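You operate a simulated robot arm through the tools that you are given. There is no shell and no other tool.

The job below is to be done with a simulated two-armed robot. You get a single attempt, and the scene is never put back.

## Task
Lay slabs on both end moulds and give the triple press one pull.
Fine: pink slab on the green handled mould's lid, cream slab on the purple's, press lid down to its stops and up again, no crack.

The check looks at the end state, three seconds after you hand in, the way a careful person would. Anything else that was tipped, shoved, dropped, spilled or broken makes it a failure. A push-on lid holds only when it is set on centred and level and pressed home; a screw cap is set on level and turned clockwise until tight.

## Robot
Two 7-joint arms with fingered hands on one trunk that stands fixed in place. Base frame: the origin is at the foot of the trunk, x ahead of it, y to its left, z up; the work surface is at about z = 0.804. Units: m, rad, N and s.
The left shoulder is at [0.07, 0.157, 1.464], the right one opposite. With the tool pointing down near the work surface each hand reaches from about 0.1 to 0.82 m from the base axis, measured 20 degrees to its own side. Payload 5 kg a hand.
The tool frame of a hand sits at the grasp point between the pads (the TCP): z along the fingers, y along the line on which they close. The tips reach 0.031 m beyond it. The gripper opens to 0.156 m; its body begins 0.088 m behind the TCP. The gripper is a hand of 4 fingers: y runs from the thumb to the fingers, the wrist lies at [0, 0, -0.249] in the tool frame.
Orientation is that of the tool frame in the base frame, as [roll, pitch, yaw] about the fixed x, y, z axes, in that order (R = Rz(yaw) Ry(pitch) Rx(roll)). With the fingers straight down and closing along the base's y, the tool's x points along the base's -x, its y along +y and its z along -z.

## Interface
- The arms move only by the tool jog_arm. It takes "left_commands", "right_commands" or both (then of equal length, played together; a hand with none holds still); each is a list of rows, each a list of 6 numbers: the shift along the base's x, y, z in m, then the turn, a rotation vector about the base's x, y, z in rad. In form: [[x, y, z, rx, ry, rz], ...]. A call has 1 to 20 rows; each row shifts and turns the commanded pose from where the row before left it. A row lasts 0.2 s, in which the tool goes at most 0.05 m and 0.15 rad; a call with a longer step from one row to the next is refused whole. Where a pose cannot be reached the arm comes as near as it can. A force on the tool above 90 N (or 10 N above the force at the start of the call, whichever is more), or a blocked arm, ends the call early, and 0.2 s more pass. In this call time passes only in rows, and 0.2 s behind the last. The reply holds the time, the measured pose of the TCP, the force on the tool along the base axes, the opening and the grip force, in the units named above and with some noise, with the torque about the TCP (base axes, N m) and any sound that the robot's microphone picked up.
- Cameras (640 x 400 px; columns grow to the right, rows downward): "scene" is now at [0.1349, -0.0059, 1.6877]; the picture's right is [-0.08, -1.00, -0.00], its down [-0.63, 0.05, -0.77] and it looks along [0.77, -0.06, -0.64] (base axes); focal length 298 px, centre (320, 200). "left" rides on the left gripper at [-0.072, 0.002, -0.111] in its tool frame; the picture's right is [-0.02, -1.00, 0.00], its down [0.84, -0.02, -0.54] and it looks along [0.54, -0.01, 0.84] (tool axes); focal length 234 px, centre (320, 200). "right" rides on the right gripper at [0.072, 0.002, -0.111] in its tool frame; the picture's right is [-0.02, 1.00, 0.00], its down [-0.84, -0.02, -0.54] and it looks along [-0.54, -0.01, 0.84] (tool axes); focal length 234 px, centre (320, 200). There is no depth. A picture from a camera that has moved, and an enlarged one, comes with that camera's place and axes in the base frame and with its lens.
- grab_frame(camera): a new picture of that camera. No time passes.
- move_column(by): slides the trunk up (or, below 0, down) by that many m; the arms and the scene camera ride with it, the base frame stays. It gives what a move gives, with no picture.
- curl_fingers(finger1, finger2, finger3, thumb_bend, hand): sets how far each is bent, from 0 (flat) to 100 (curled in); at 30 the hand is open as for a grip, at 70 the pads meet at the TCP. One left out holds its place. A second passes; each finger stops where it meets its share of the squeeze, and holds until it gets a number again. It is the only way to open and close the hand. It gives what a move gives, with no picture; readings hold the bend of each and the force on the fingers (four entries, about 0 where the hand has none), thumb and palm.
- head_to(pan, tilt): turns the head with the scene camera to pan (to the left, within 1.501 rad either way) and tilt (down, from -0.506 to 1.204), counted from straight ahead of the robot. It gives what a move gives.
- inspect(camera, box): a new picture of the part [left, top, right, bottom] of that camera's present view, enlarged. No time passes.
- job_done(): hands the job in; it is judged then, once.

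Places have to be worked out from the pictures, the camera data and where the tool is seen. Open the grippers and draw the arms clear of the work before you hand the job in, unless the task says otherwise.

The tools are called as a command line: name --argument value ..., lists and objects as JSON in quotes. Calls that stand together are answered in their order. jog_arm: Moves the arms, as the interface text tells. Its arguments: {"type":"object","properties":{"left_commands":{"type":"array","items":{"type":"array","items":{"type":"number"}}},"right_commands":{"type":"array","items":{"type":"array","items":{"type":"number"}}}},"required":[]} The other tools are called the same way: move_column (by) moves the trunk up or down; curl_fingers (finger1, finger2, finger3, thumb_bend, hand) moves the fingers one by one; head_to (pan, tilt) turns the head that bears the scene camera; grab_frame (camera) takes a picture; inspect (camera, box) takes an enlarged picture of a part of a camera's view; job_done () hands the job in.

At the start:

```text
t: 0.0
left_tcp_pos: [0.5585, 0.0951, 1.443]
left_ee_rot: [-3.141, 0.0, 3.141]
left_contact_force: [0.4, 0.5, 0.1]
left_moment: [-0.01, 0.02, 0.01]
left_width: 0.156
left_grasp_force: 0.0
left_shape: jaw
left_bend: [30.0, 30.0, 30.0, 30.0]
left_finger forces: [0.0, 0.1, 0.0, 0.0, 0.0, 0.0]
right_tcp_pos: [0.5024, -0.3584, 1.4887]
right_ee_rot: [-3.141, -0.001, 3.141]
right_contact_force: [0.6, 0.2, 0.1]
right_moment: [0.02, -0.02, 0.0]
right_width: 0.1558
right_grasp_force: 0.1
right_shape: jaw
right_bend: [30.0, 30.0, 30.0, 30.0]
right_finger forces: [0.1, 0.0, 0.0, 0.0, 0.1, 0.0]
trunk travel left (down, up): [-0.85, 0.09]
head pan, tilt (commanded): [-0.077, 0.689]
```

scene: 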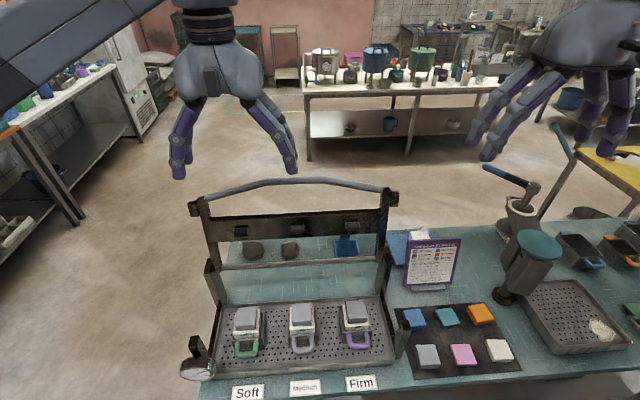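
right: 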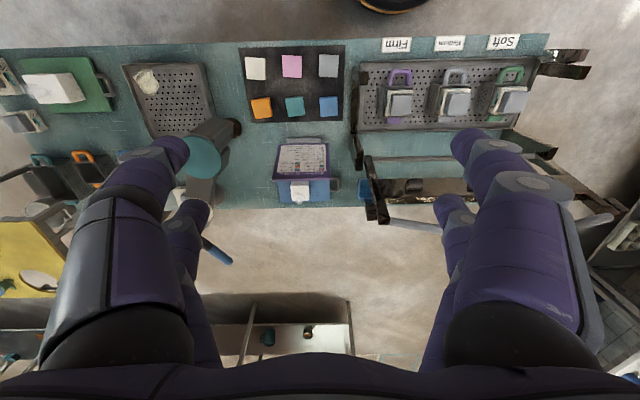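
left: 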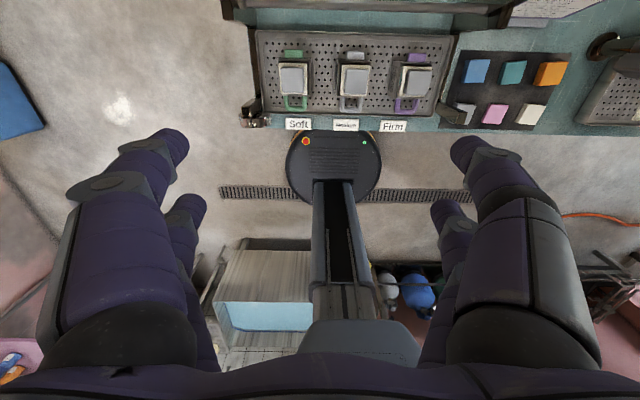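

I'll start by looking closely at the press, the slabs and the sign before moving anything.

inspect --camera "scene" --box '[170, 170, 410, 400]'

inspect --camera "scene" --box '[380, 220, 540, 390]'

inspect --camera "left" --box '[220, 0, 580, 150]'

inspect --camera "right" --box '[220, 20, 620, 240]'

```text
1.74 times, centred on (290, 285) of scene
camera zoom: at [0.1349, -0.0059, 1.6877], right [-0.08, -1.0, 0.0], down [-0.63, 0.05, -0.77], along [0.77, -0.06, -0.64], focal length 518 px, centre (372, 52)
```

zoom: 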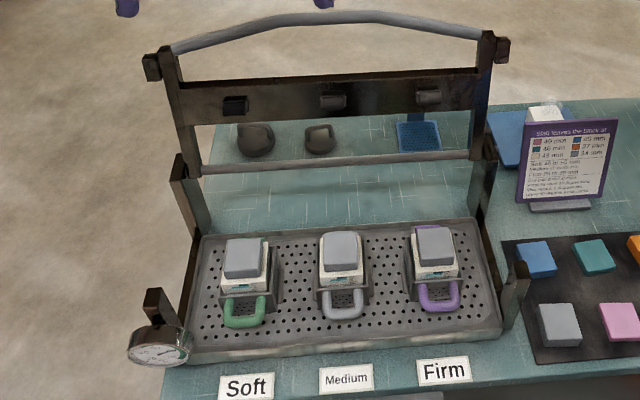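

```text
2.35 times, centred on (460, 305) of scene
camera zoom: at [0.1349, -0.0059, 1.6877], right [-0.08, -1.0, 0.0], down [-0.63, 0.05, -0.77], along [0.77, -0.06, -0.64], focal length 700 px, centre (-9, -47)
```

zoom: 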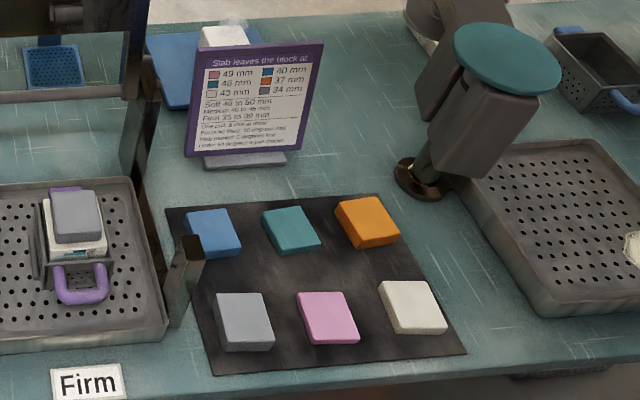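

```text
1.78 times, centred on (400, 75) of left
camera zoom: at [0.6316, 0.0975, 1.5533], right [0.02, -1.0, 0.0], down [-0.84, -0.02, 0.54], along [-0.54, -0.01, -0.84], focal length 416 px, centre (178, 422)
```

zoom: 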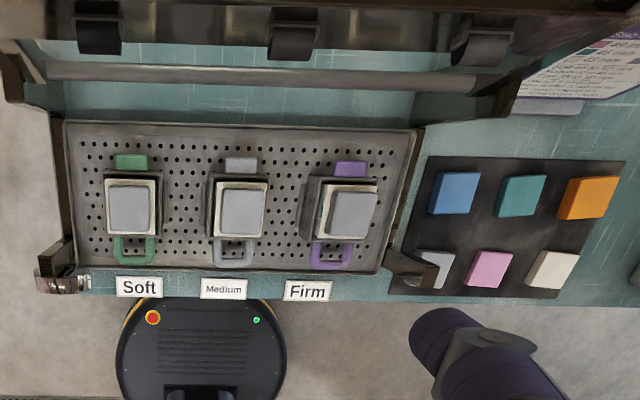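

```text
1.60 times, centred on (420, 130) of right
camera zoom: at [0.4301, -0.3571, 1.5994], right [0.02, 1.0, 0.0], down [0.84, -0.02, 0.54], along [0.54, -0.01, -0.84], focal length 375 px, centre (160, 312)
```

zoom: 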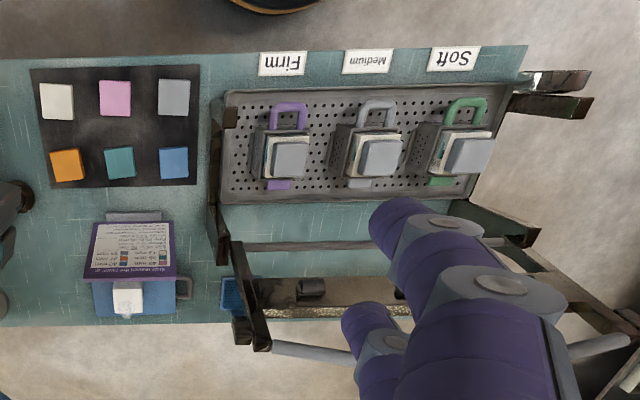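

The sign has rules on it. I'll zoom in to read it before planning.

inspect --camera "scene" --box '[400, 230, 466, 294]'

inspect --camera "right" --box '[270, 135, 340, 205]'

inspect --camera "left" --box '[500, 0, 640, 60]'

inspect --camera "scene" --box '[215, 290, 385, 370]'

inspect --camera "left" --box '[250, 30, 460, 135]'

```text
6.25 times, centred on (433, 262) of scene
camera zoom: at [0.1349, -0.0059, 1.6877], right [-0.08, -1.0, 0.0], down [-0.63, 0.05, -0.77], along [0.77, -0.06, -0.64], focal length 1860 px, centre (-386, -188)
```

zoom: 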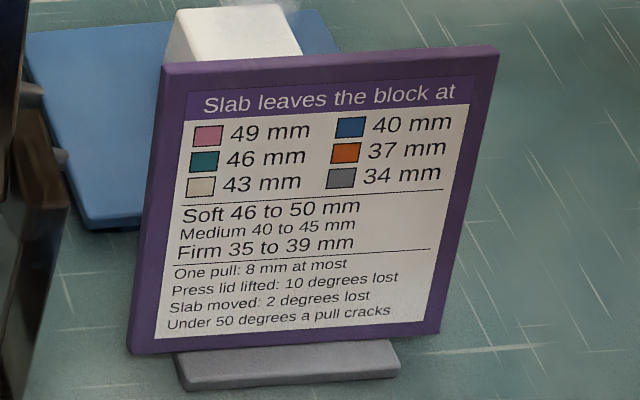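

```text
5.71 times, centred on (305, 170) of right
camera zoom: at [0.4301, -0.3571, 1.5994], right [0.02, 1.0, 0.0], down [0.84, -0.02, 0.54], along [0.54, -0.01, -0.84], focal length 1338 px, centre (406, 371)
```

zoom: 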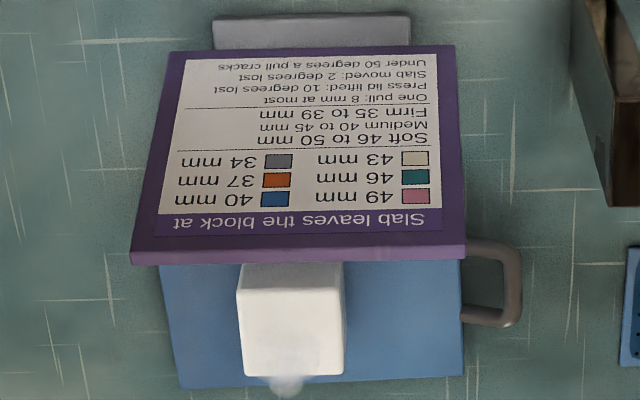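

```text
4.57 times, centred on (570, 30) of left
camera zoom: at [0.6316, 0.0975, 1.5533], right [0.02, -1.0, 0.0], down [-0.84, -0.02, 0.54], along [-0.54, -0.01, -0.84], focal length 1070 px, centre (-823, 977)
```

zoom: 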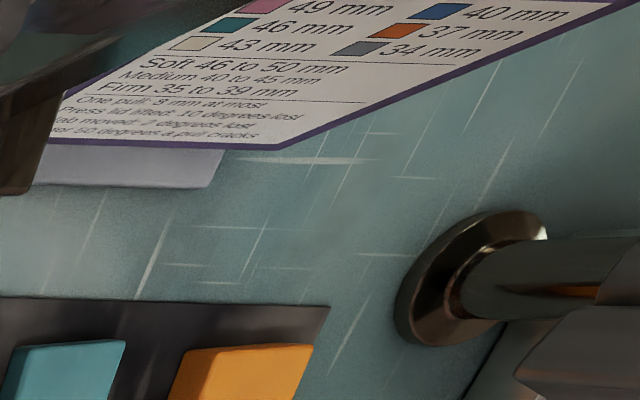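

```text
3.76 times, centred on (300, 330) of scene
camera zoom: at [0.1349, -0.0059, 1.6877], right [-0.08, -1.0, 0.0], down [-0.63, 0.05, -0.77], along [0.77, -0.06, -0.64], focal length 1120 px, centre (395, -289)
```

zoom: 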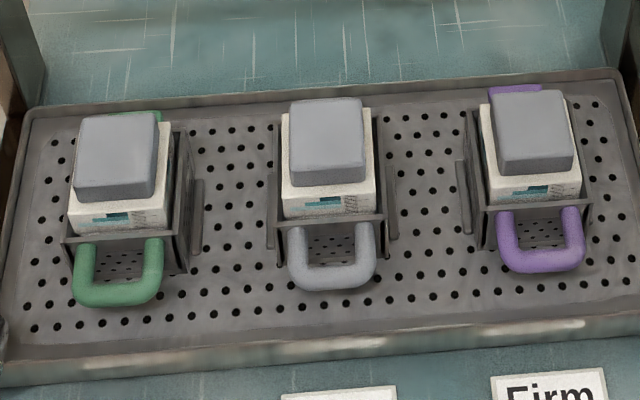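

```text
3.05 times, centred on (355, 82) of left
camera zoom: at [0.6316, 0.0975, 1.5533], right [0.02, -1.0, 0.0], down [-0.84, -0.02, 0.54], along [-0.54, -0.01, -0.84], focal length 714 px, centre (213, 558)
```

zoom: 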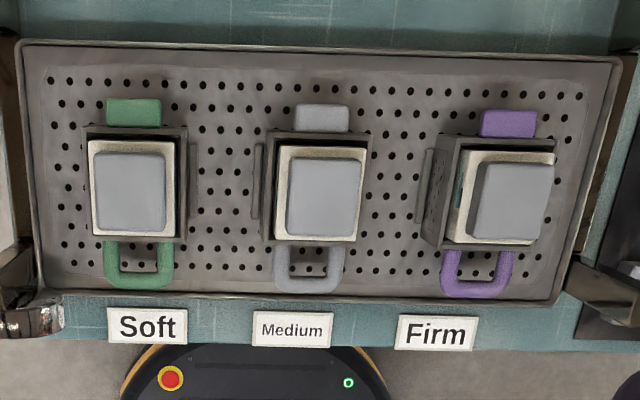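

The sign gives limits: one pull at most 8 mm, each slab move costs 2 degrees, and a pull under 50 degrees cracks. I'll look for a thermometer or gauge and check the press structure in detail.

inspect --camera "scene" --box '[170, 325, 240, 395]'

inspect --camera "scene" --box '[180, 170, 300, 290]'

inspect --camera "scene" --box '[300, 170, 420, 290]'

inspect --camera "scene" --box '[360, 270, 440, 390]'

inspect --camera "right" --box '[340, 30, 640, 240]'

inspect --camera "left" --box '[215, 80, 295, 140]'

```text
5.71 times, centred on (205, 360) of scene
camera zoom: at [0.1349, -0.0059, 1.6877], right [-0.08, -1.0, 0.0], down [-0.63, 0.05, -0.77], along [0.77, -0.06, -0.64], focal length 1700 px, centre (977, -714)
```

zoom: 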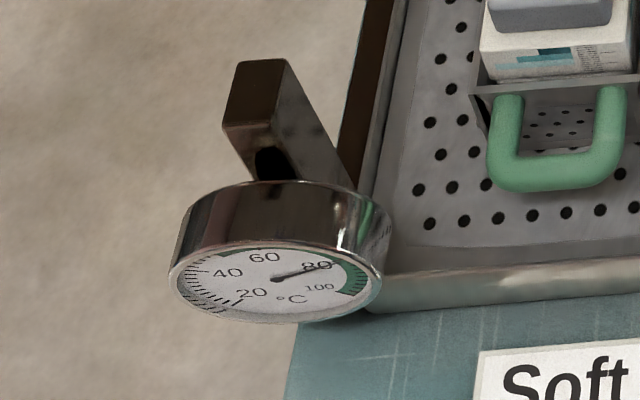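

```text
3.33 times, centred on (240, 230) of scene
camera zoom: at [0.1349, -0.0059, 1.6877], right [-0.08, -1.0, 0.0], down [-0.63, 0.05, -0.77], along [0.77, -0.06, -0.64], focal length 992 px, centre (587, 100)
```

zoom: 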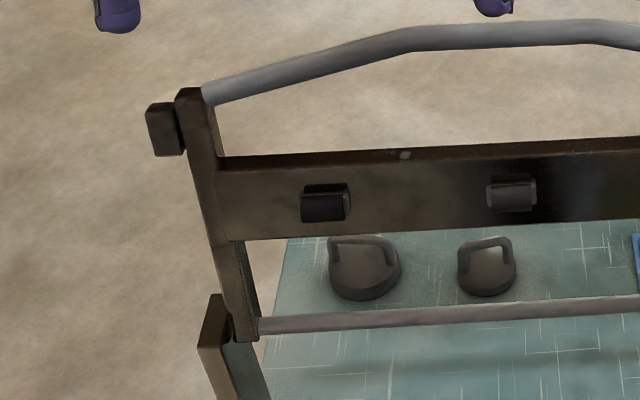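

```text
3.33 times, centred on (360, 230) of scene
camera zoom: at [0.1349, -0.0059, 1.6877], right [-0.08, -1.0, 0.0], down [-0.63, 0.05, -0.77], along [0.77, -0.06, -0.64], focal length 992 px, centre (187, 100)
```

zoom: 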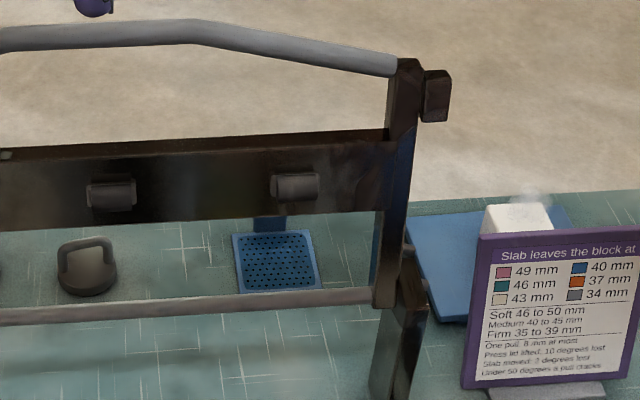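

```text
3.33 times, centred on (400, 330) of scene
camera zoom: at [0.1349, -0.0059, 1.6877], right [-0.08, -1.0, 0.0], down [-0.63, 0.05, -0.77], along [0.77, -0.06, -0.64], focal length 992 px, centre (53, -233)
```

zoom: 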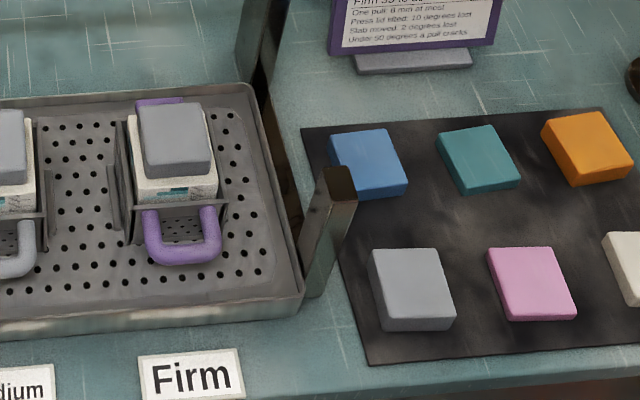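

```text
1.90 times, centred on (490, 135) of right
camera zoom: at [0.4301, -0.3571, 1.5994], right [0.02, 1.0, 0.0], down [0.84, -0.02, 0.54], along [0.54, -0.01, -0.84], focal length 446 px, centre (-4, 324)
```

zoom: 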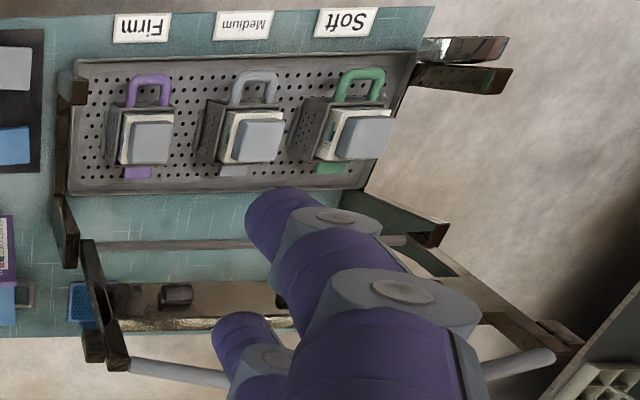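

```text
6.67 times, centred on (255, 110) of left
camera zoom: at [0.6316, 0.0975, 1.5533], right [0.02, -1.0, 0.0], down [-0.84, -0.02, 0.54], along [-0.54, -0.01, -0.84], focal length 1561 px, centre (753, 800)
```

zoom: 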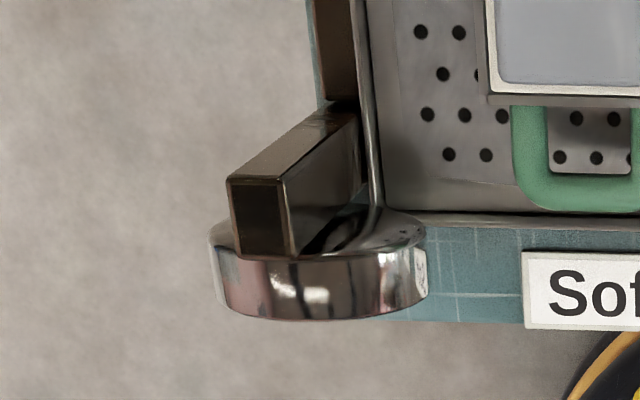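

The gauge reads about 78–80 °C, so two slab moves leave plenty of margin. From triangulation:

| Item | Position |
|---|---|
| Mould lid tops | about (0.569, 0.160 / 0.010 / −0.141, 0.93) |
| Press axle | about x 0.70, z 0.977 |
| Open handle | about (0.767, 0, 1.234) |
| Pink slab | about (0.478, −0.44) |
| Cream slab | about (0.48, −0.546) |

I'll move the left arm clear to the left and bring the right hand above pink for a closer look.

jog_arm --left_commands '[[-0.012, 0.033, 0, 0, 0, 0], [-0.012, 0.033, 0, 0, 0, 0], [-0.012, 0.033, 0, 0, 0, 0], [-0.012, 0.033, 0, 0, 0, 0], [-0.012, 0.033, 0, 0, 0, 0], [-0.012, 0.033, 0, 0, 0, 0], [-0.012, 0.033, 0, 0, 0, 0], [-0.012, 0.033, 0, 0, 0, 0], [-0.012, 0.033, 0, 0, 0, 0], [-0.012, 0.033, 0, 0, 0, 0]]' --right_commands '[[-0.0024, -0.0082, -0.0439, 0, 0, 0], [-0.0024, -0.0082, -0.0439, 0, 0, 0], [-0.0024, -0.0082, -0.0439, 0, 0, 0], [-0.0024, -0.0082, -0.0439, 0, 0, 0], [-0.0024, -0.0082, -0.0439, 0, 0, 0], [-0.0024, -0.0082, -0.0439, 0, 0, 0], [-0.0024, -0.0082, -0.0439, 0, 0, 0], [-0.0024, -0.0082, -0.0439, 0, 0, 0], [-0.0024, -0.0082, -0.0439, 0, 0, 0], [-0.0024, -0.0082, -0.0439, 0, 0, 0]]'

```text
t: 2.4
left_tcp_pos: [0.4331, 0.4172, 1.3593]
left_ee_rot: [-3.14, -0.216, 3.14]
left_contact_force: [0.5, 0.7, 0.4]
left_moment: [-0.01, -0.02, 0.0]
left_width: 0.1557
left_grasp_force: 0.0
left_shape: jaw
left_bend: [30.0, 30.0, 30.0, 30.0]
left_finger forces: [0.0, 0.1, 0.0, 0.0, 0.0, 0.1]
left hand out of reach, approached as far as the arm can: row 10
right_tcp_pos: [0.4771, -0.4396, 1.0526]
right_ee_rot: [-3.14, 0.002, -3.139]
right_contact_force: [-0.2, 0.2, 0.1]
right_moment: [0.0, -0.01, -0.02]
right_width: 0.1561
right_grasp_force: 0.0
right_shape: jaw
right_bend: [30.0, 30.0, 30.0, 30.0]
right_finger forces: [0.0, 0.1, 0.0, 0.0, 0.0, 0.0]
trunk travel left (down, up): [-0.85, 0.09]
head pan, tilt (commanded): [-0.077, 0.689]
stopped in row 10 (left hand): the arm was blocked; the commanded pose is now the measured one
```

The left arm reached its limit but is clear of the work. The right hand is above pink, so I'll take pictures from there.

grab_frame --camera "right"

grab_frame --camera "scene"

```text
taken
camera right: at [0.4052, -0.4384, 1.1616], right [0.02, 1.0, 0.0], down [0.84, -0.02, 0.55], along [0.55, -0.01, -0.84], focal length 234 px, centre (320, 200)
```

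right: 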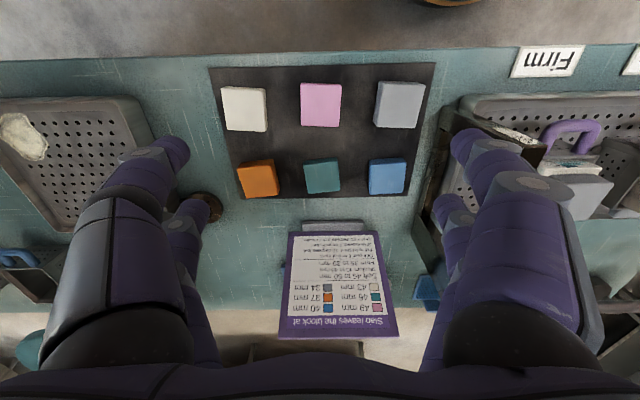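

```text
taken
camera scene: at [0.1343, -0.0052, 1.6878], right [-0.08, -1.0, 0.0], down [-0.63, 0.05, -0.77], along [0.77, -0.06, -0.64], focal length 298 px, centre (320, 200)
```

scene: 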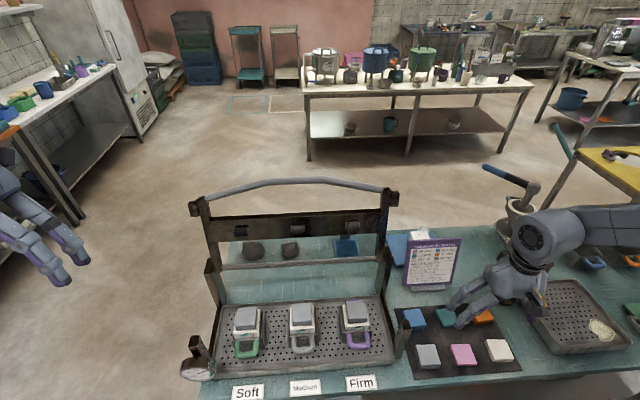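

Both views agree on the slab layout. I'll zoom in from both cameras to fix the pink and cream positions and sizes.

inspect --camera "right" --box '[205, 60, 445, 210]'

inspect --camera "scene" --box '[395, 295, 535, 383]'

```text
2.67 times, centred on (325, 135) of right
camera zoom: at [0.4052, -0.4384, 1.1616], right [0.02, 1.0, 0.0], down [0.84, -0.02, 0.55], along [0.55, -0.01, -0.84], focal length 624 px, centre (307, 373)
```

zoom: 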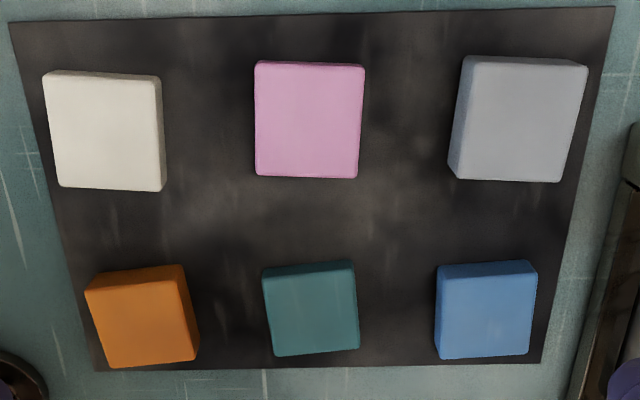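

```text
4.55 times, centred on (465, 339) of scene
camera zoom: at [0.1343, -0.0052, 1.6878], right [-0.08, -1.0, 0.0], down [-0.63, 0.05, -0.77], along [0.77, -0.06, -0.64], focal length 1352 px, centre (-339, -432)
```

zoom: 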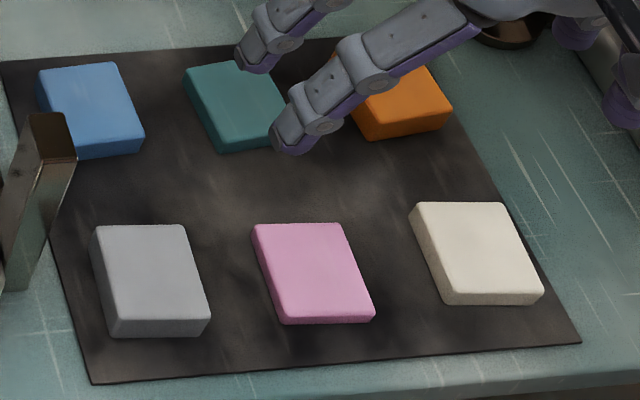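

Pink's top centre is at about (0.472, −0.437, 0.821) and cream's at (0.474, −0.541, 0.826). Both are about 55 mm square, and cream is 6 mm thicker, which matches the sign. Before picking anything up I'll survey the mould lids from above with the right wrist camera, starting over the purple mould.

jog_arm --right_commands '[[0, 0.02, 0.045, 0, 0, 0], [0, 0.047, 0, 0, 0, 0], [0, 0.047, 0, 0, 0, 0], [0, 0.047, 0, 0, 0, 0], [0, 0.047, 0, 0, 0, 0], [0, 0.047, 0, 0, 0, 0], [0, 0.045, 0, 0, 0, 0]]'

grab_frame --camera "right"

inspect --camera "right" --box '[240, 110, 400, 210]'

```text
t: 4.0
left_tcp_pos: [0.435, 0.417, 1.3589]
left_ee_rot: [-3.141, -0.219, 3.137]
left_contact_force: [0.7, -0.9, -0.1]
left_moment: [-0.01, 0.04, 0.0]
left_width: 0.1559
left_grasp_force: 0.1
left_shape: jaw
left_bend: [30.0, 30.0, 30.0, 30.0]
left_finger forces: [0.1, 0.0, 0.0, 0.1, 0.1, 0.1]
right_tcp_pos: [0.4804, -0.1369, 1.0941]
right_ee_rot: [-3.141, 0.001, -3.142]
right_contact_force: [0.3, -1.1, 0.7]
right_moment: [0.01, 0.03, 0.02]
right_width: 0.1563
right_grasp_force: 0.0
right_shape: jaw
right_bend: [30.0, 30.0, 30.0, 30.0]
right_finger forces: [0.0, 0.0, 0.0, 0.0, 0.0, 0.0]
trunk travel left (down, up): [-0.85, 0.09]
head pan, tilt (commanded): [-0.077, 0.689]
```

```text
taken
camera right: at [0.4071, -0.1372, 1.2038], right [0.03, 1.0, 0.0], down [0.84, -0.02, 0.55], along [0.55, -0.01, -0.84], focal length 234 px, centre (320, 200)
```

right: 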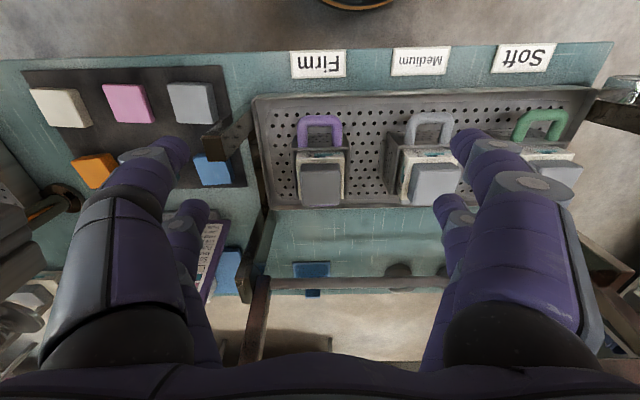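

```text
4.00 times, centred on (320, 160) of right
camera zoom: at [0.4071, -0.1372, 1.2038], right [0.03, 1.0, 0.0], down [0.84, -0.02, 0.55], along [0.55, -0.01, -0.84], focal length 937 px, centre (320, 360)
```

zoom: 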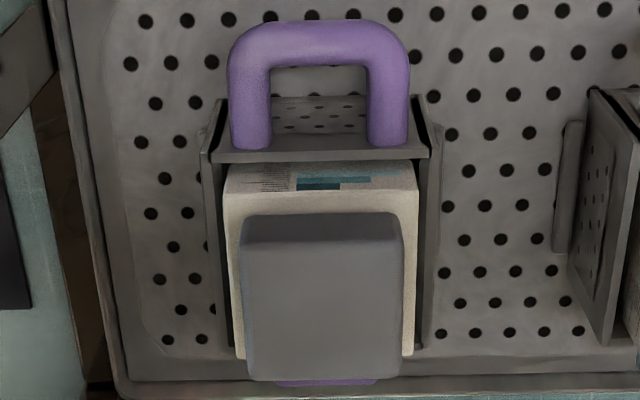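

From this angle the scene and wrist rays are nearly parallel, so depth is weak. I'll slide forward and take a steeper look, then move over to the middle and green moulds.

jog_arm --right_commands '[[0.045, 0, 0, 0, 0, 0], [0.045, 0, 0, 0, 0, 0]]'

inspect --camera "right" --box '[240, 50, 400, 150]'

grab_frame --camera "right"

```text
t: 4.6
left_tcp_pos: [0.4362, 0.4179, 1.3568]
left_ee_rot: [-3.141, -0.219, 3.139]
left_contact_force: [0.3, -0.4, -0.6]
left_moment: [0.01, 0.05, 0.01]
left_width: 0.156
left_grasp_force: 0.0
left_shape: jaw
left_bend: [30.0, 30.0, 30.0, 30.0]
left_finger forces: [0.0, 0.0, 0.1, 0.0, 0.0, 0.1]
right_tcp_pos: [0.5706, -0.1393, 1.0972]
right_ee_rot: [-3.141, 0.0, 3.142]
right_contact_force: [0.1, 0.8, 0.2]
right_moment: [-0.02, 0.04, 0.04]
right_width: 0.1558
right_grasp_force: 0.0
right_shape: jaw
right_bend: [30.0, 30.0, 30.0, 30.0]
right_finger forces: [0.1, 0.0, 0.2, 0.1, 0.1, 0.0]
trunk travel left (down, up): [-0.85, 0.09]
head pan, tilt (commanded): [-0.077, 0.689]
```

```text
4.00 times, centred on (320, 100) of right
camera zoom: at [0.4986, -0.1389, 1.2063], right [0.02, 1.0, 0.0], down [0.84, -0.02, 0.54], along [0.54, -0.01, -0.84], focal length 937 px, centre (320, 600)
```

zoom: 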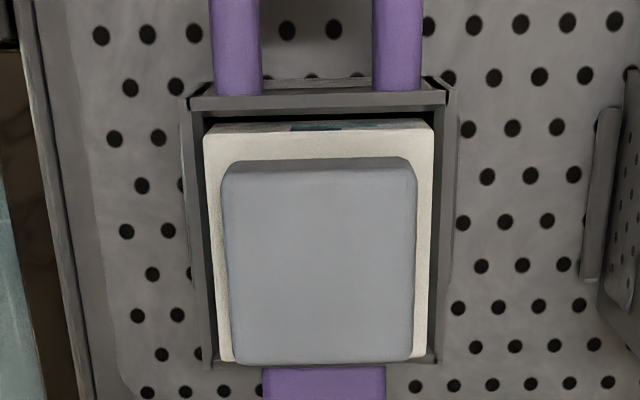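

```text
taken
camera right: at [0.4986, -0.1389, 1.2063], right [0.02, 1.0, 0.0], down [0.84, -0.02, 0.54], along [0.54, -0.01, -0.84], focal length 234 px, centre (320, 200)
```

right: 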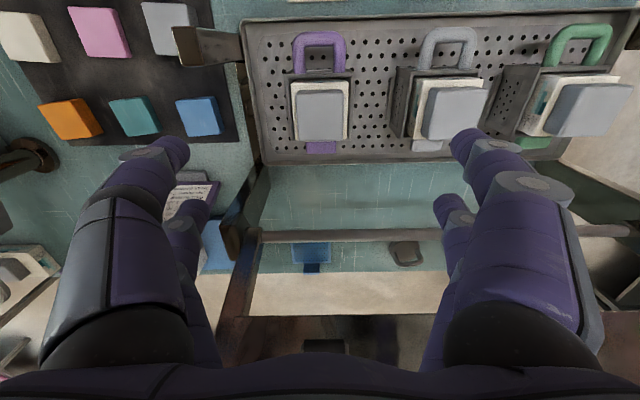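

Purple's lid top is now well fixed at about (0.564, −0.139, 0.933) and about 53 mm square. I'll check the print on the white part and the grey piece, to be sure what counts as the lid.

inspect --camera "scene" --box '[285, 295, 325, 355]'

inspect --camera "scene" --box '[228, 300, 268, 360]'

inspect --camera "right" --box '[500, 20, 640, 160]'

inspect --camera "right" --box '[385, 20, 500, 160]'

```text
6.67 times, centred on (305, 325) of scene
camera zoom: at [0.1386, -0.0059, 1.6874], right [-0.08, -1.0, 0.0], down [-0.64, 0.05, -0.77], along [0.77, -0.06, -0.64], focal length 1984 px, centre (420, -633)
```

zoom: 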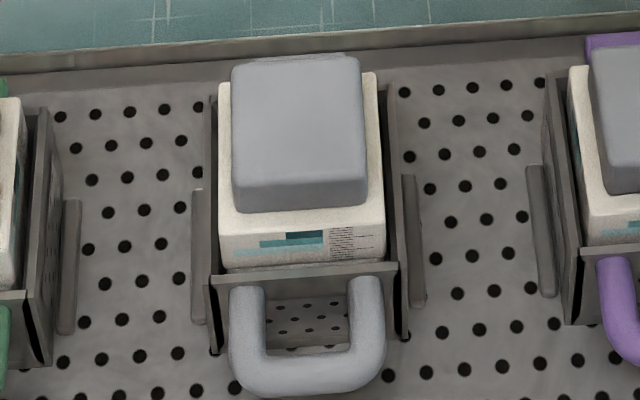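

```text
6.67 times, centred on (248, 330) of scene
camera zoom: at [0.1386, -0.0059, 1.6874], right [-0.08, -1.0, 0.0], down [-0.64, 0.05, -0.77], along [0.77, -0.06, -0.64], focal length 1984 px, centre (800, -667)
```

zoom: 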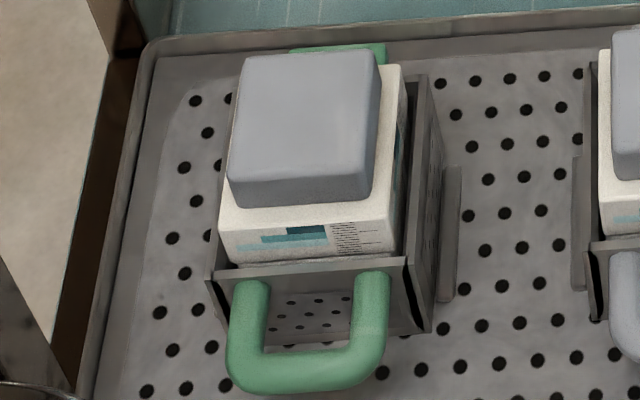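

```text
2.86 times, centred on (570, 90) of right
camera zoom: at [0.4986, -0.1389, 1.2063], right [0.02, 1.0, 0.0], down [0.84, -0.02, 0.54], along [0.54, -0.01, -0.84], focal length 669 px, centre (-394, 514)
```

zoom: 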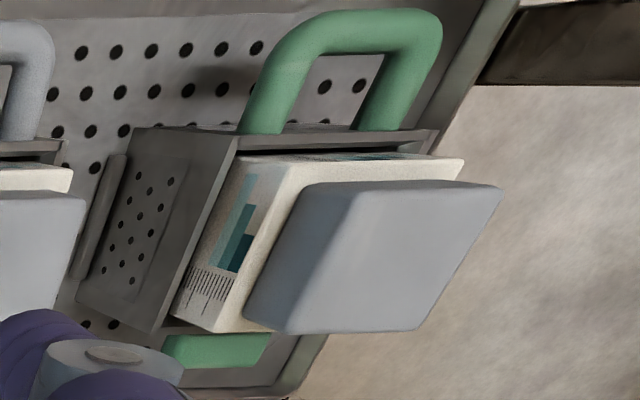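

```text
2.86 times, centred on (442, 90) of right
camera zoom: at [0.4986, -0.1389, 1.2063], right [0.02, 1.0, 0.0], down [0.84, -0.02, 0.54], along [0.54, -0.01, -0.84], focal length 669 px, centre (-30, 514)
```

zoom: 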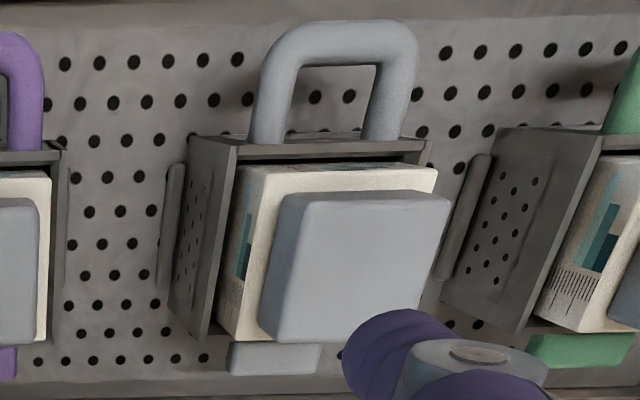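

The white inserts carry a height scale and each has the same grey pressing block on top, so the grey block's top is where each slab goes. I'll now survey the green mould from straight above.

jog_arm --right_commands '[[0, 0.049, 0, 0, 0, 0], [0, 0.049, 0, 0, 0, 0], [0, 0.049, 0, 0, 0, 0], [0, 0.049, 0, 0, 0, 0], [0, 0.049, 0, 0, 0, 0], [0, 0.049, 0, 0, 0, 0]]'

grab_frame --camera "right"

inspect --camera "right" --box '[240, 50, 400, 150]'

grab_frame --camera "scene"

```text
t: 6.0
left_tcp_pos: [0.4326, 0.4178, 1.3592]
left_ee_rot: [-3.14, -0.218, 3.139]
left_contact_force: [-0.4, 0.6, 0.0]
left_moment: [-0.04, -0.01, 0.01]
left_width: 0.156
left_grasp_force: 0.0
left_shape: jaw
left_bend: [30.0, 30.0, 30.0, 30.0]
left_finger forces: [0.1, 0.1, 0.0, 0.0, 0.1, 0.0]
right_tcp_pos: [0.4943, -0.0254, 1.183]
right_ee_rot: [3.14, 0.003, -3.141]
right_contact_force: [-0.4, -2.1, -0.4]
right_moment: [0.0, -0.07, 0.01]
right_width: 0.1556
right_grasp_force: 0.2
right_shape: jaw
right_bend: [30.0, 30.0, 30.0, 30.0]
right_finger forces: [0.0, 0.1, 0.0, 0.0, 0.1, 0.0]
right hand out of reach, approached as far as the arm can: row 1, 2, 3, 4, 5, 6
trunk travel left (down, up): [-0.85, 0.09]
head pan, tilt (commanded): [-0.077, 0.689]
```

```text
taken
camera right: at [0.4219, -0.0238, 1.2929], right [0.02, 1.0, 0.0], down [0.84, -0.02, 0.55], along [0.55, -0.01, -0.84], focal length 234 px, centre (320, 200)
```

right: 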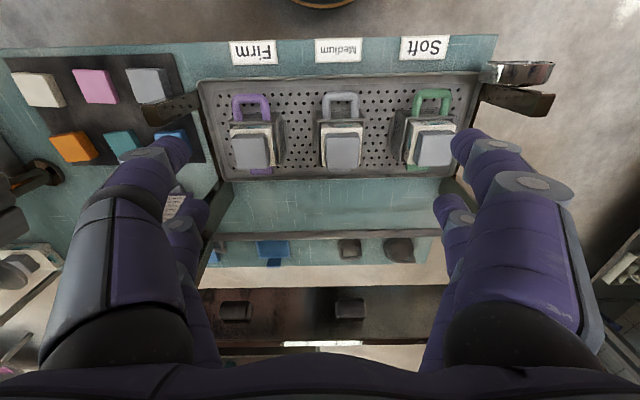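

```text
4.00 times, centred on (320, 100) of right
camera zoom: at [0.4219, -0.0238, 1.2929], right [0.02, 1.0, 0.0], down [0.84, -0.02, 0.55], along [0.55, -0.01, -0.84], focal length 937 px, centre (320, 600)
```

zoom: 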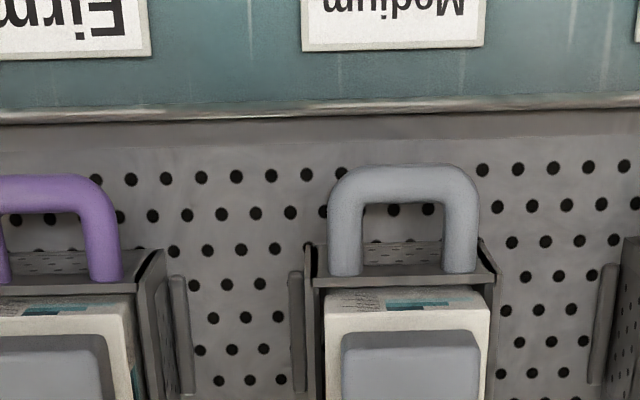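

```text
taken
camera scene: at [0.1343, -0.0057, 1.6878], right [-0.08, -1.0, 0.0], down [-0.63, 0.05, -0.77], along [0.77, -0.06, -0.64], focal length 298 px, centre (320, 200)
```

scene: 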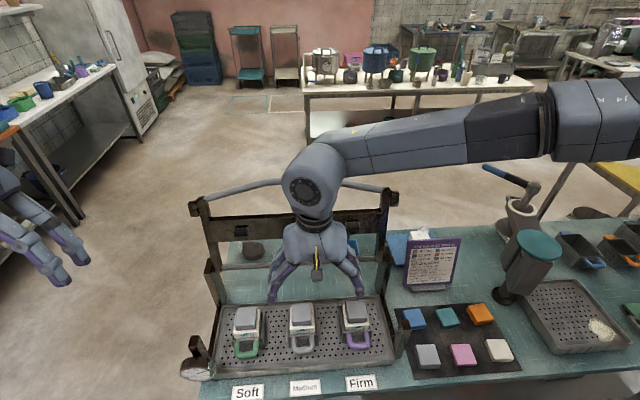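

The right arm can't hold this yaw that far left; it stalled at y ≈ −0.03. Its wrist is probably twisted against a limit, so I'll turn the tool +90° about vertical (the slab is square) and see whether it then reaches the green mould.

jog_arm --right_commands '[[0, 0, 0, 0, 0, 0.14], [0, 0, 0, 0, 0, 0.14], [0, 0, 0, 0, 0, 0.14], [0, 0, 0, 0, 0, 0.14], [0, 0, 0, 0, 0, 0.14]]'

```text
t: 7.2
left_tcp_pos: [0.432, 0.4171, 1.3581]
left_ee_rot: [-3.139, -0.218, 3.139]
left_contact_force: [-0.1, 0.0, -0.7]
left_moment: [-0.02, 0.0, 0.0]
left_width: 0.1559
left_grasp_force: 0.1
left_shape: jaw
left_bend: [30.0, 30.0, 30.0, 30.0]
left_finger forces: [0.0, 0.1, 0.0, 0.1, 0.1, 0.1]
right_tcp_pos: [0.4915, -0.0253, 1.1807]
right_ee_rot: [3.141, 0.001, -2.439]
right_contact_force: [-0.4, 0.3, -0.4]
right_moment: [-0.02, 0.0, 0.01]
right_width: 0.1558
right_grasp_force: 0.2
right_shape: jaw
right_bend: [30.0, 30.0, 30.0, 30.0]
right_finger forces: [0.0, 0.0, 0.1, 0.1, 0.0, 0.1]
trunk travel left (down, up): [-0.85, 0.09]
head pan, tilt (commanded): [-0.077, 0.689]
```

The turn worked and the commanded pose reset to the measured one. I'll finish the +90° turn while moving toward green.

jog_arm --right_commands '[[0.005, 0.03, 0, 0, 0, 0.145], [0.005, 0.03, 0, 0, 0, 0.145], [0.005, 0.03, 0, 0, 0, 0.145], [0.005, 0.03, 0, 0, 0, 0.145], [0.005, 0.03, 0, 0, 0, 0.145], [0.005, 0.03, 0, 0, 0, 0.145]]'

```text
t: 8.6
left_tcp_pos: [0.4327, 0.417, 1.3585]
left_ee_rot: [-3.14, -0.218, 3.141]
left_contact_force: [-1.5, 0.3, -0.6]
left_moment: [0.0, 0.02, 0.05]
left_width: 0.1557
left_grasp_force: 0.1
left_shape: jaw
left_bend: [30.0, 30.0, 30.0, 30.0]
left_finger forces: [0.0, 0.0, 0.0, 0.0, 0.1, 0.1]
right_tcp_pos: [0.4732, -0.0022, 1.2283]
right_ee_rot: [-3.14, 0.004, -1.568]
right_contact_force: [0.3, -0.2, -0.3]
right_moment: [-0.02, -0.01, -0.02]
right_width: 0.156
right_grasp_force: 0.0
right_shape: jaw
right_bend: [30.0, 30.0, 30.0, 30.0]
right_finger forces: [0.0, 0.0, 0.0, 0.1, 0.0, 0.0]
right hand out of reach, approached as far as the arm can: row 1, 2, 3, 4, 5, 6
trunk travel left (down, up): [-0.85, 0.09]
head pan, tilt (commanded): [-0.077, 0.689]
```

Yaw turns freely, so the limit is on wrist position toward the centreline. I'll test whether the right arm reaches further left at lower height, staying well above the moulds.

jog_arm --right_commands '[[0, 0, -0.045, 0, 0, 0], [0, 0, -0.045, 0, 0, 0], [0, 0, -0.045, 0, 0, 0]]'

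```text
t: 9.4
left_tcp_pos: [0.4332, 0.4174, 1.3592]
left_ee_rot: [-3.14, -0.219, 3.139]
left_contact_force: [0.3, -0.3, -0.3]
left_moment: [-0.03, 0.03, -0.01]
left_width: 0.1559
left_grasp_force: 0.1
left_shape: jaw
left_bend: [30.0, 30.0, 30.0, 30.0]
left_finger forces: [0.1, 0.1, 0.0, 0.1, 0.0, 0.0]
right_tcp_pos: [0.4628, -0.045, 1.1174]
right_ee_rot: [-3.139, 0.004, -1.571]
right_contact_force: [0.0, -0.9, -0.9]
right_moment: [0.02, -0.01, 0.02]
right_width: 0.1558
right_grasp_force: 0.0
right_shape: jaw
right_bend: [30.0, 30.0, 30.0, 30.0]
right_finger forces: [0.0, 0.0, 0.1, 0.1, 0.1, 0.0]
right hand out of reach, approached as far as the arm can: row 1, 2, 3
trunk travel left (down, up): [-0.85, 0.09]
head pan, tilt (commanded): [-0.077, 0.689]
```

Lower is worse, so the right arm reaches further across when the wrist is high relative to the shoulder, and lowering the trunk would give the same effect. I'll test this by going up to z ≈ 1.45 and crossing left at the same x.

jog_arm --right_commands '[[0, 0, 0.048, 0, 0, 0], [0, 0, 0.048, 0, 0, 0], [0, 0, 0.048, 0, 0, 0], [0, 0, 0.048, 0, 0, 0], [0, 0, 0.048, 0, 0, 0], [0, 0, 0.048, 0, 0, 0], [0, 0, 0.048, 0, 0, 0], [0.02, 0.03, 0, 0, 0, 0], [0.02, 0.03, 0, 0, 0, 0], [0.02, 0.03, 0, 0, 0, 0], [0.02, 0.03, 0, 0, 0, 0], [0.02, 0.03, 0, 0, 0, 0]]'

```text
t: 12.0
left_tcp_pos: [0.4345, 0.4175, 1.3568]
left_ee_rot: [-3.139, -0.22, 3.14]
left_contact_force: [0.8, -0.1, 0.4]
left_moment: [0.0, 0.01, 0.02]
left_width: 0.1557
left_grasp_force: 0.1
left_shape: jaw
left_bend: [30.0, 30.0, 30.0, 30.0]
left_finger forces: [0.0, 0.0, 0.0, 0.0, 0.1, 0.0]
right_tcp_pos: [0.4888, -0.0081, 1.4515]
right_ee_rot: [-3.14, 0.004, -1.575]
right_contact_force: [0.4, 0.2, 0.9]
right_moment: [-0.03, 0.01, -0.01]
right_width: 0.1559
right_grasp_force: 0.0
right_shape: jaw
right_bend: [30.0, 30.0, 30.0, 30.0]
right_finger forces: [0.0, 0.0, 0.0, 0.0, 0.0, 0.0]
right hand out of reach, approached as far as the arm can: row 9, 10, 11, 12
trunk travel left (down, up): [-0.85, 0.09]
head pan, tilt (commanded): [-0.077, 0.689]
```

The limit barely changes with height. I'll look at the arm's configuration to understand what restricts it.

head_to --pan -0.5 --tilt 0.3

grab_frame --camera "scene"

grab_frame --camera "left"

```text
t: 12.9
left_tcp_pos: [0.433, 0.4168, 1.3589]
left_ee_rot: [-3.139, -0.219, -3.141]
left_contact_force: [-0.5, 0.1, -0.1]
left_moment: [0.0, 0.0, -0.02]
left_width: 0.1559
left_grasp_force: 0.1
left_shape: jaw
left_bend: [30.0, 30.0, 30.0, 30.0]
left_finger forces: [0.0, 0.0, 0.1, 0.0, 0.0, 0.0]
right_tcp_pos: [0.4864, -0.0091, 1.4538]
right_ee_rot: [-3.141, 0.003, -1.575]
right_contact_force: [-0.3, 0.1, -0.4]
right_moment: [0.01, 0.0, 0.0]
right_width: 0.1556
right_grasp_force: 0.0
right_shape: jaw
right_bend: [30.0, 30.0, 30.0, 30.0]
right_finger forces: [0.0, 0.0, 0.1, 0.1, 0.0, 0.1]
trunk travel left (down, up): [-0.85, 0.09]
head pan, tilt (commanded): [-0.499, 0.3]
```

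```text
taken
camera scene: at [0.1316, -0.0438, 1.7229], right [-0.48, -0.88, 0.0], down [-0.26, 0.14, -0.96], along [0.84, -0.46, -0.3], focal length 298 px, centre (320, 200)
```

scene: 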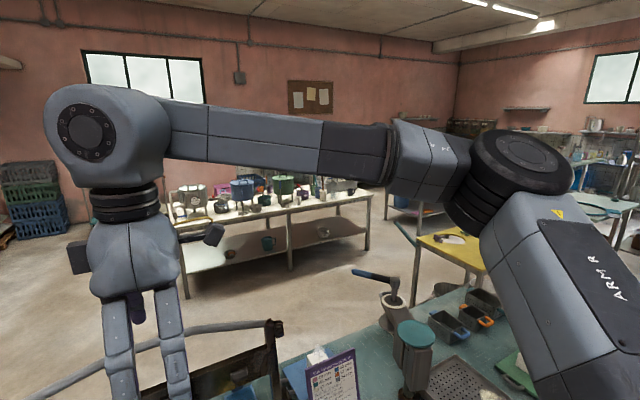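

```text
taken
camera left: at [0.5284, 0.4191, 1.4505], right [0.02, -1.0, 0.0], down [-0.7, -0.02, 0.71], along [-0.71, -0.01, -0.7], focal length 234 px, centre (320, 200)
```

left: 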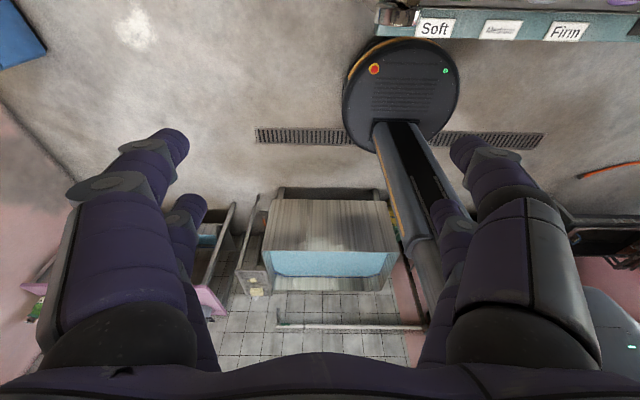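

The elbow is swung out to the right, with the forearm running along +y. I'll probe in free air whether tilting the tool or shortening the reach lets the hand cross further left.

jog_arm --right_commands '[[-0.03, 0.02, 0, 0, 0, 0], [-0.03, 0.03, 0, 0, 0, 0], [-0.02, 0.04, 0, 0, 0, 0], [0, 0.04, 0, 0, 0, 0], [0, 0.04, 0, 0, 0, 0]]'

```text
t: 14.1
left_tcp_pos: [0.4343, 0.4172, 1.3582]
left_ee_rot: [-3.139, -0.219, 3.141]
left_contact_force: [-0.8, 0.3, -0.4]
left_moment: [0.0, -0.03, 0.0]
left_width: 0.1558
left_grasp_force: 0.0
left_shape: jaw
left_bend: [30.0, 30.0, 30.0, 30.0]
left_finger forces: [0.1, 0.0, 0.0, 0.0, 0.0, 0.0]
right_tcp_pos: [0.4766, -0.0059, 1.4567]
right_ee_rot: [-3.142, -0.002, -1.571]
right_contact_force: [0.1, 0.0, -0.2]
right_moment: [0.02, 0.03, 0.0]
right_width: 0.1559
right_grasp_force: 0.0
right_shape: jaw
right_bend: [30.0, 30.0, 30.0, 30.0]
right_finger forces: [0.0, 0.0, 0.1, 0.0, 0.0, 0.0]
right hand out of reach, approached as far as the arm can: row 1, 2, 3, 4, 5
trunk travel left (down, up): [-0.85, 0.09]
head pan, tilt (commanded): [-0.499, 0.3]
```

I asked for both −x and +y and almost nothing moved. I'll try −x alone, then back +y, to map the boundary.

jog_arm --right_commands '[[-0.04, -0.02, 0, 0, 0, 0], [-0.04, -0.02, 0, 0, 0, 0]]'

jog_arm --right_commands '[[0, 0.045, 0, 0, 0, 0], [0, 0.045, 0, 0, 0, 0], [0, 0.045, 0, 0, 0, 0]]'

grab_frame --camera "scene"

```text
t: 14.7
left_tcp_pos: [0.4287, 0.4145, 1.3603]
left_ee_rot: [-3.142, -0.214, 3.139]
left_contact_force: [-0.7, -0.5, -0.4]
left_moment: [0.01, -0.07, 0.01]
left_width: 0.1557
left_grasp_force: 0.0
left_shape: jaw
left_bend: [30.0, 30.0, 30.0, 30.0]
left_finger forces: [0.0, 0.0, 0.0, 0.1, 0.0, 0.1]
right_tcp_pos: [0.3885, -0.0482, 1.4577]
right_ee_rot: [-3.138, 0.003, -1.571]
right_contact_force: [-0.1, -0.1, -0.2]
right_moment: [0.02, -0.08, 0.0]
right_width: 0.1557
right_grasp_force: 0.0
right_shape: jaw
right_bend: [30.0, 30.0, 30.0, 30.0]
right_finger forces: [0.0, 0.0, 0.0, 0.0, 0.0, 0.0]
trunk travel left (down, up): [-0.85, 0.09]
head pan, tilt (commanded): [-0.499, 0.3]
```

```text
t: 15.5
left_tcp_pos: [0.4331, 0.4128, 1.3604]
left_ee_rot: [3.141, -0.218, 3.14]
left_contact_force: [0.3, -0.6, 0.4]
left_moment: [0.04, -0.03, -0.01]
left_width: 0.1559
left_grasp_force: 0.1
left_shape: jaw
left_bend: [30.0, 30.0, 30.0, 30.0]
left_finger forces: [0.1, 0.1, 0.0, 0.0, 0.1, 0.0]
right_tcp_pos: [0.3911, 0.0108, 1.4565]
right_ee_rot: [3.141, 0.003, -1.574]
right_contact_force: [-0.8, -0.4, -0.2]
right_moment: [0.03, 0.0, 0.0]
right_width: 0.1559
right_grasp_force: 0.2
right_shape: jaw
right_bend: [30.0, 30.0, 30.0, 30.0]
right_finger forces: [0.0, 0.0, 0.1, 0.0, 0.0, 0.1]
right hand out of reach, approached as far as the arm can: row 2, 3
trunk travel left (down, up): [-0.85, 0.09]
head pan, tilt (commanded): [-0.499, 0.3]
```

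```text
taken
camera scene: at [0.1316, -0.0481, 1.7229], right [-0.48, -0.88, 0.0], down [-0.26, 0.14, -0.95], along [0.84, -0.46, -0.3], focal length 298 px, centre (320, 200)
```

scene: 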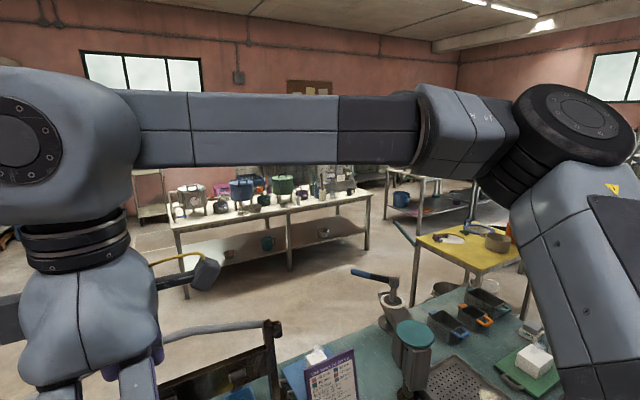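

The boundary is roughly the plane y ≈ 0 for the right wrist. I'll test how close to centre it gets at x ≈ 0.57, which is where the middle mould's lid lies.

jog_arm --right_commands '[[0.02, -0.04, -0.03, 0, 0, 0], [0.04, -0.02, -0.03, 0, 0, 0], [0.04, -0.02, -0.03, 0, 0, 0], [0.04, -0.02, -0.03, 0, 0, 0], [0.04, 0, -0.03, 0, 0, 0]]'

jog_arm --right_commands '[[0, 0.03, 0, 0, 0, 0], [0, 0.03, 0, 0, 0, 0], [0, 0.03, 0, 0, 0, 0], [0, 0.03, 0, 0, 0, 0]]'

```text
refused: row 1 steps farther than a row can; nothing moved
```

```text
t: 16.5
left_tcp_pos: [0.4342, 0.4185, 1.3582]
left_ee_rot: [-3.138, -0.218, 3.14]
left_contact_force: [0.1, 0.8, -0.2]
left_moment: [0.0, 0.02, 0.03]
left_width: 0.1558
left_grasp_force: 0.1
left_shape: jaw
left_bend: [30.0, 30.0, 30.0, 30.0]
left_finger forces: [0.0, 0.0, 0.1, 0.1, 0.1, 0.0]
right_tcp_pos: [0.399, 0.0154, 1.4548]
right_ee_rot: [-3.141, 0.0, -1.571]
right_contact_force: [0.0, 1.0, 0.3]
right_moment: [0.01, 0.01, 0.01]
right_width: 0.1561
right_grasp_force: 0.0
right_shape: jaw
right_bend: [30.0, 30.0, 30.0, 30.0]
right_finger forces: [0.1, 0.0, 0.1, 0.0, 0.0, 0.0]
right hand out of reach, approached as far as the arm can: row 1, 2, 3, 4
trunk travel left (down, up): [-0.85, 0.09]
head pan, tilt (commanded): [-0.499, 0.3]
```

That step was slightly too long. Retrying with shorter rows.

jog_arm --right_commands '[[0.02, -0.035, -0.02, 0, 0, 0], [0.035, -0.025, -0.02, 0, 0, 0], [0.035, -0.025, -0.02, 0, 0, 0], [0.035, -0.02, -0.025, 0, 0, 0], [0.04, 0, -0.025, 0, 0, 0]]'

jog_arm --right_commands '[[0, 0.03, 0, 0, 0, 0], [0, 0.03, 0, 0, 0, 0], [0, 0.03, 0, 0, 0, 0], [0, 0.03, 0, 0, 0, 0]]'

```text
t: 17.7
left_tcp_pos: [0.4372, 0.4164, 1.3576]
left_ee_rot: [-3.141, -0.221, 3.14]
left_contact_force: [0.9, -0.2, 0.3]
left_moment: [-0.02, -0.01, 0.02]
left_width: 0.1559
left_grasp_force: 0.1
left_shape: jaw
left_bend: [30.0, 30.0, 30.0, 30.0]
left_finger forces: [0.0, 0.0, 0.0, 0.0, 0.0, 0.0]
right_tcp_pos: [0.5653, -0.0912, 1.3453]
right_ee_rot: [3.139, 0.002, -1.571]
right_contact_force: [-0.4, 0.9, -0.3]
right_moment: [0.04, 0.05, -0.01]
right_width: 0.156
right_grasp_force: 0.2
right_shape: jaw
right_bend: [30.0, 30.0, 30.0, 30.0]
right_finger forces: [0.0, 0.1, 0.0, 0.0, 0.1, 0.0]
trunk travel left (down, up): [-0.85, 0.09]
head pan, tilt (commanded): [-0.499, 0.3]
```

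```text
t: 18.7
left_tcp_pos: [0.4312, 0.418, 1.3591]
left_ee_rot: [-3.139, -0.215, 3.14]
left_contact_force: [-0.2, 0.1, 0.4]
left_moment: [-0.02, -0.05, -0.02]
left_width: 0.1561
left_grasp_force: 0.1
left_shape: jaw
left_bend: [30.0, 30.0, 30.0, 30.0]
left_finger forces: [0.0, 0.0, 0.1, 0.0, 0.0, 0.0]
right_tcp_pos: [0.5432, -0.0198, 1.3451]
right_ee_rot: [-3.138, 0.005, -1.571]
right_contact_force: [-0.2, 0.0, 0.5]
right_moment: [-0.01, -0.02, 0.0]
right_width: 0.156
right_grasp_force: 0.0
right_shape: jaw
right_bend: [30.0, 30.0, 30.0, 30.0]
right_finger forces: [0.0, 0.1, 0.0, 0.1, 0.1, 0.1]
right hand out of reach, approached as far as the arm can: row 3, 4
trunk travel left (down, up): [-0.85, 0.09]
head pan, tilt (commanded): [-0.499, 0.3]
```

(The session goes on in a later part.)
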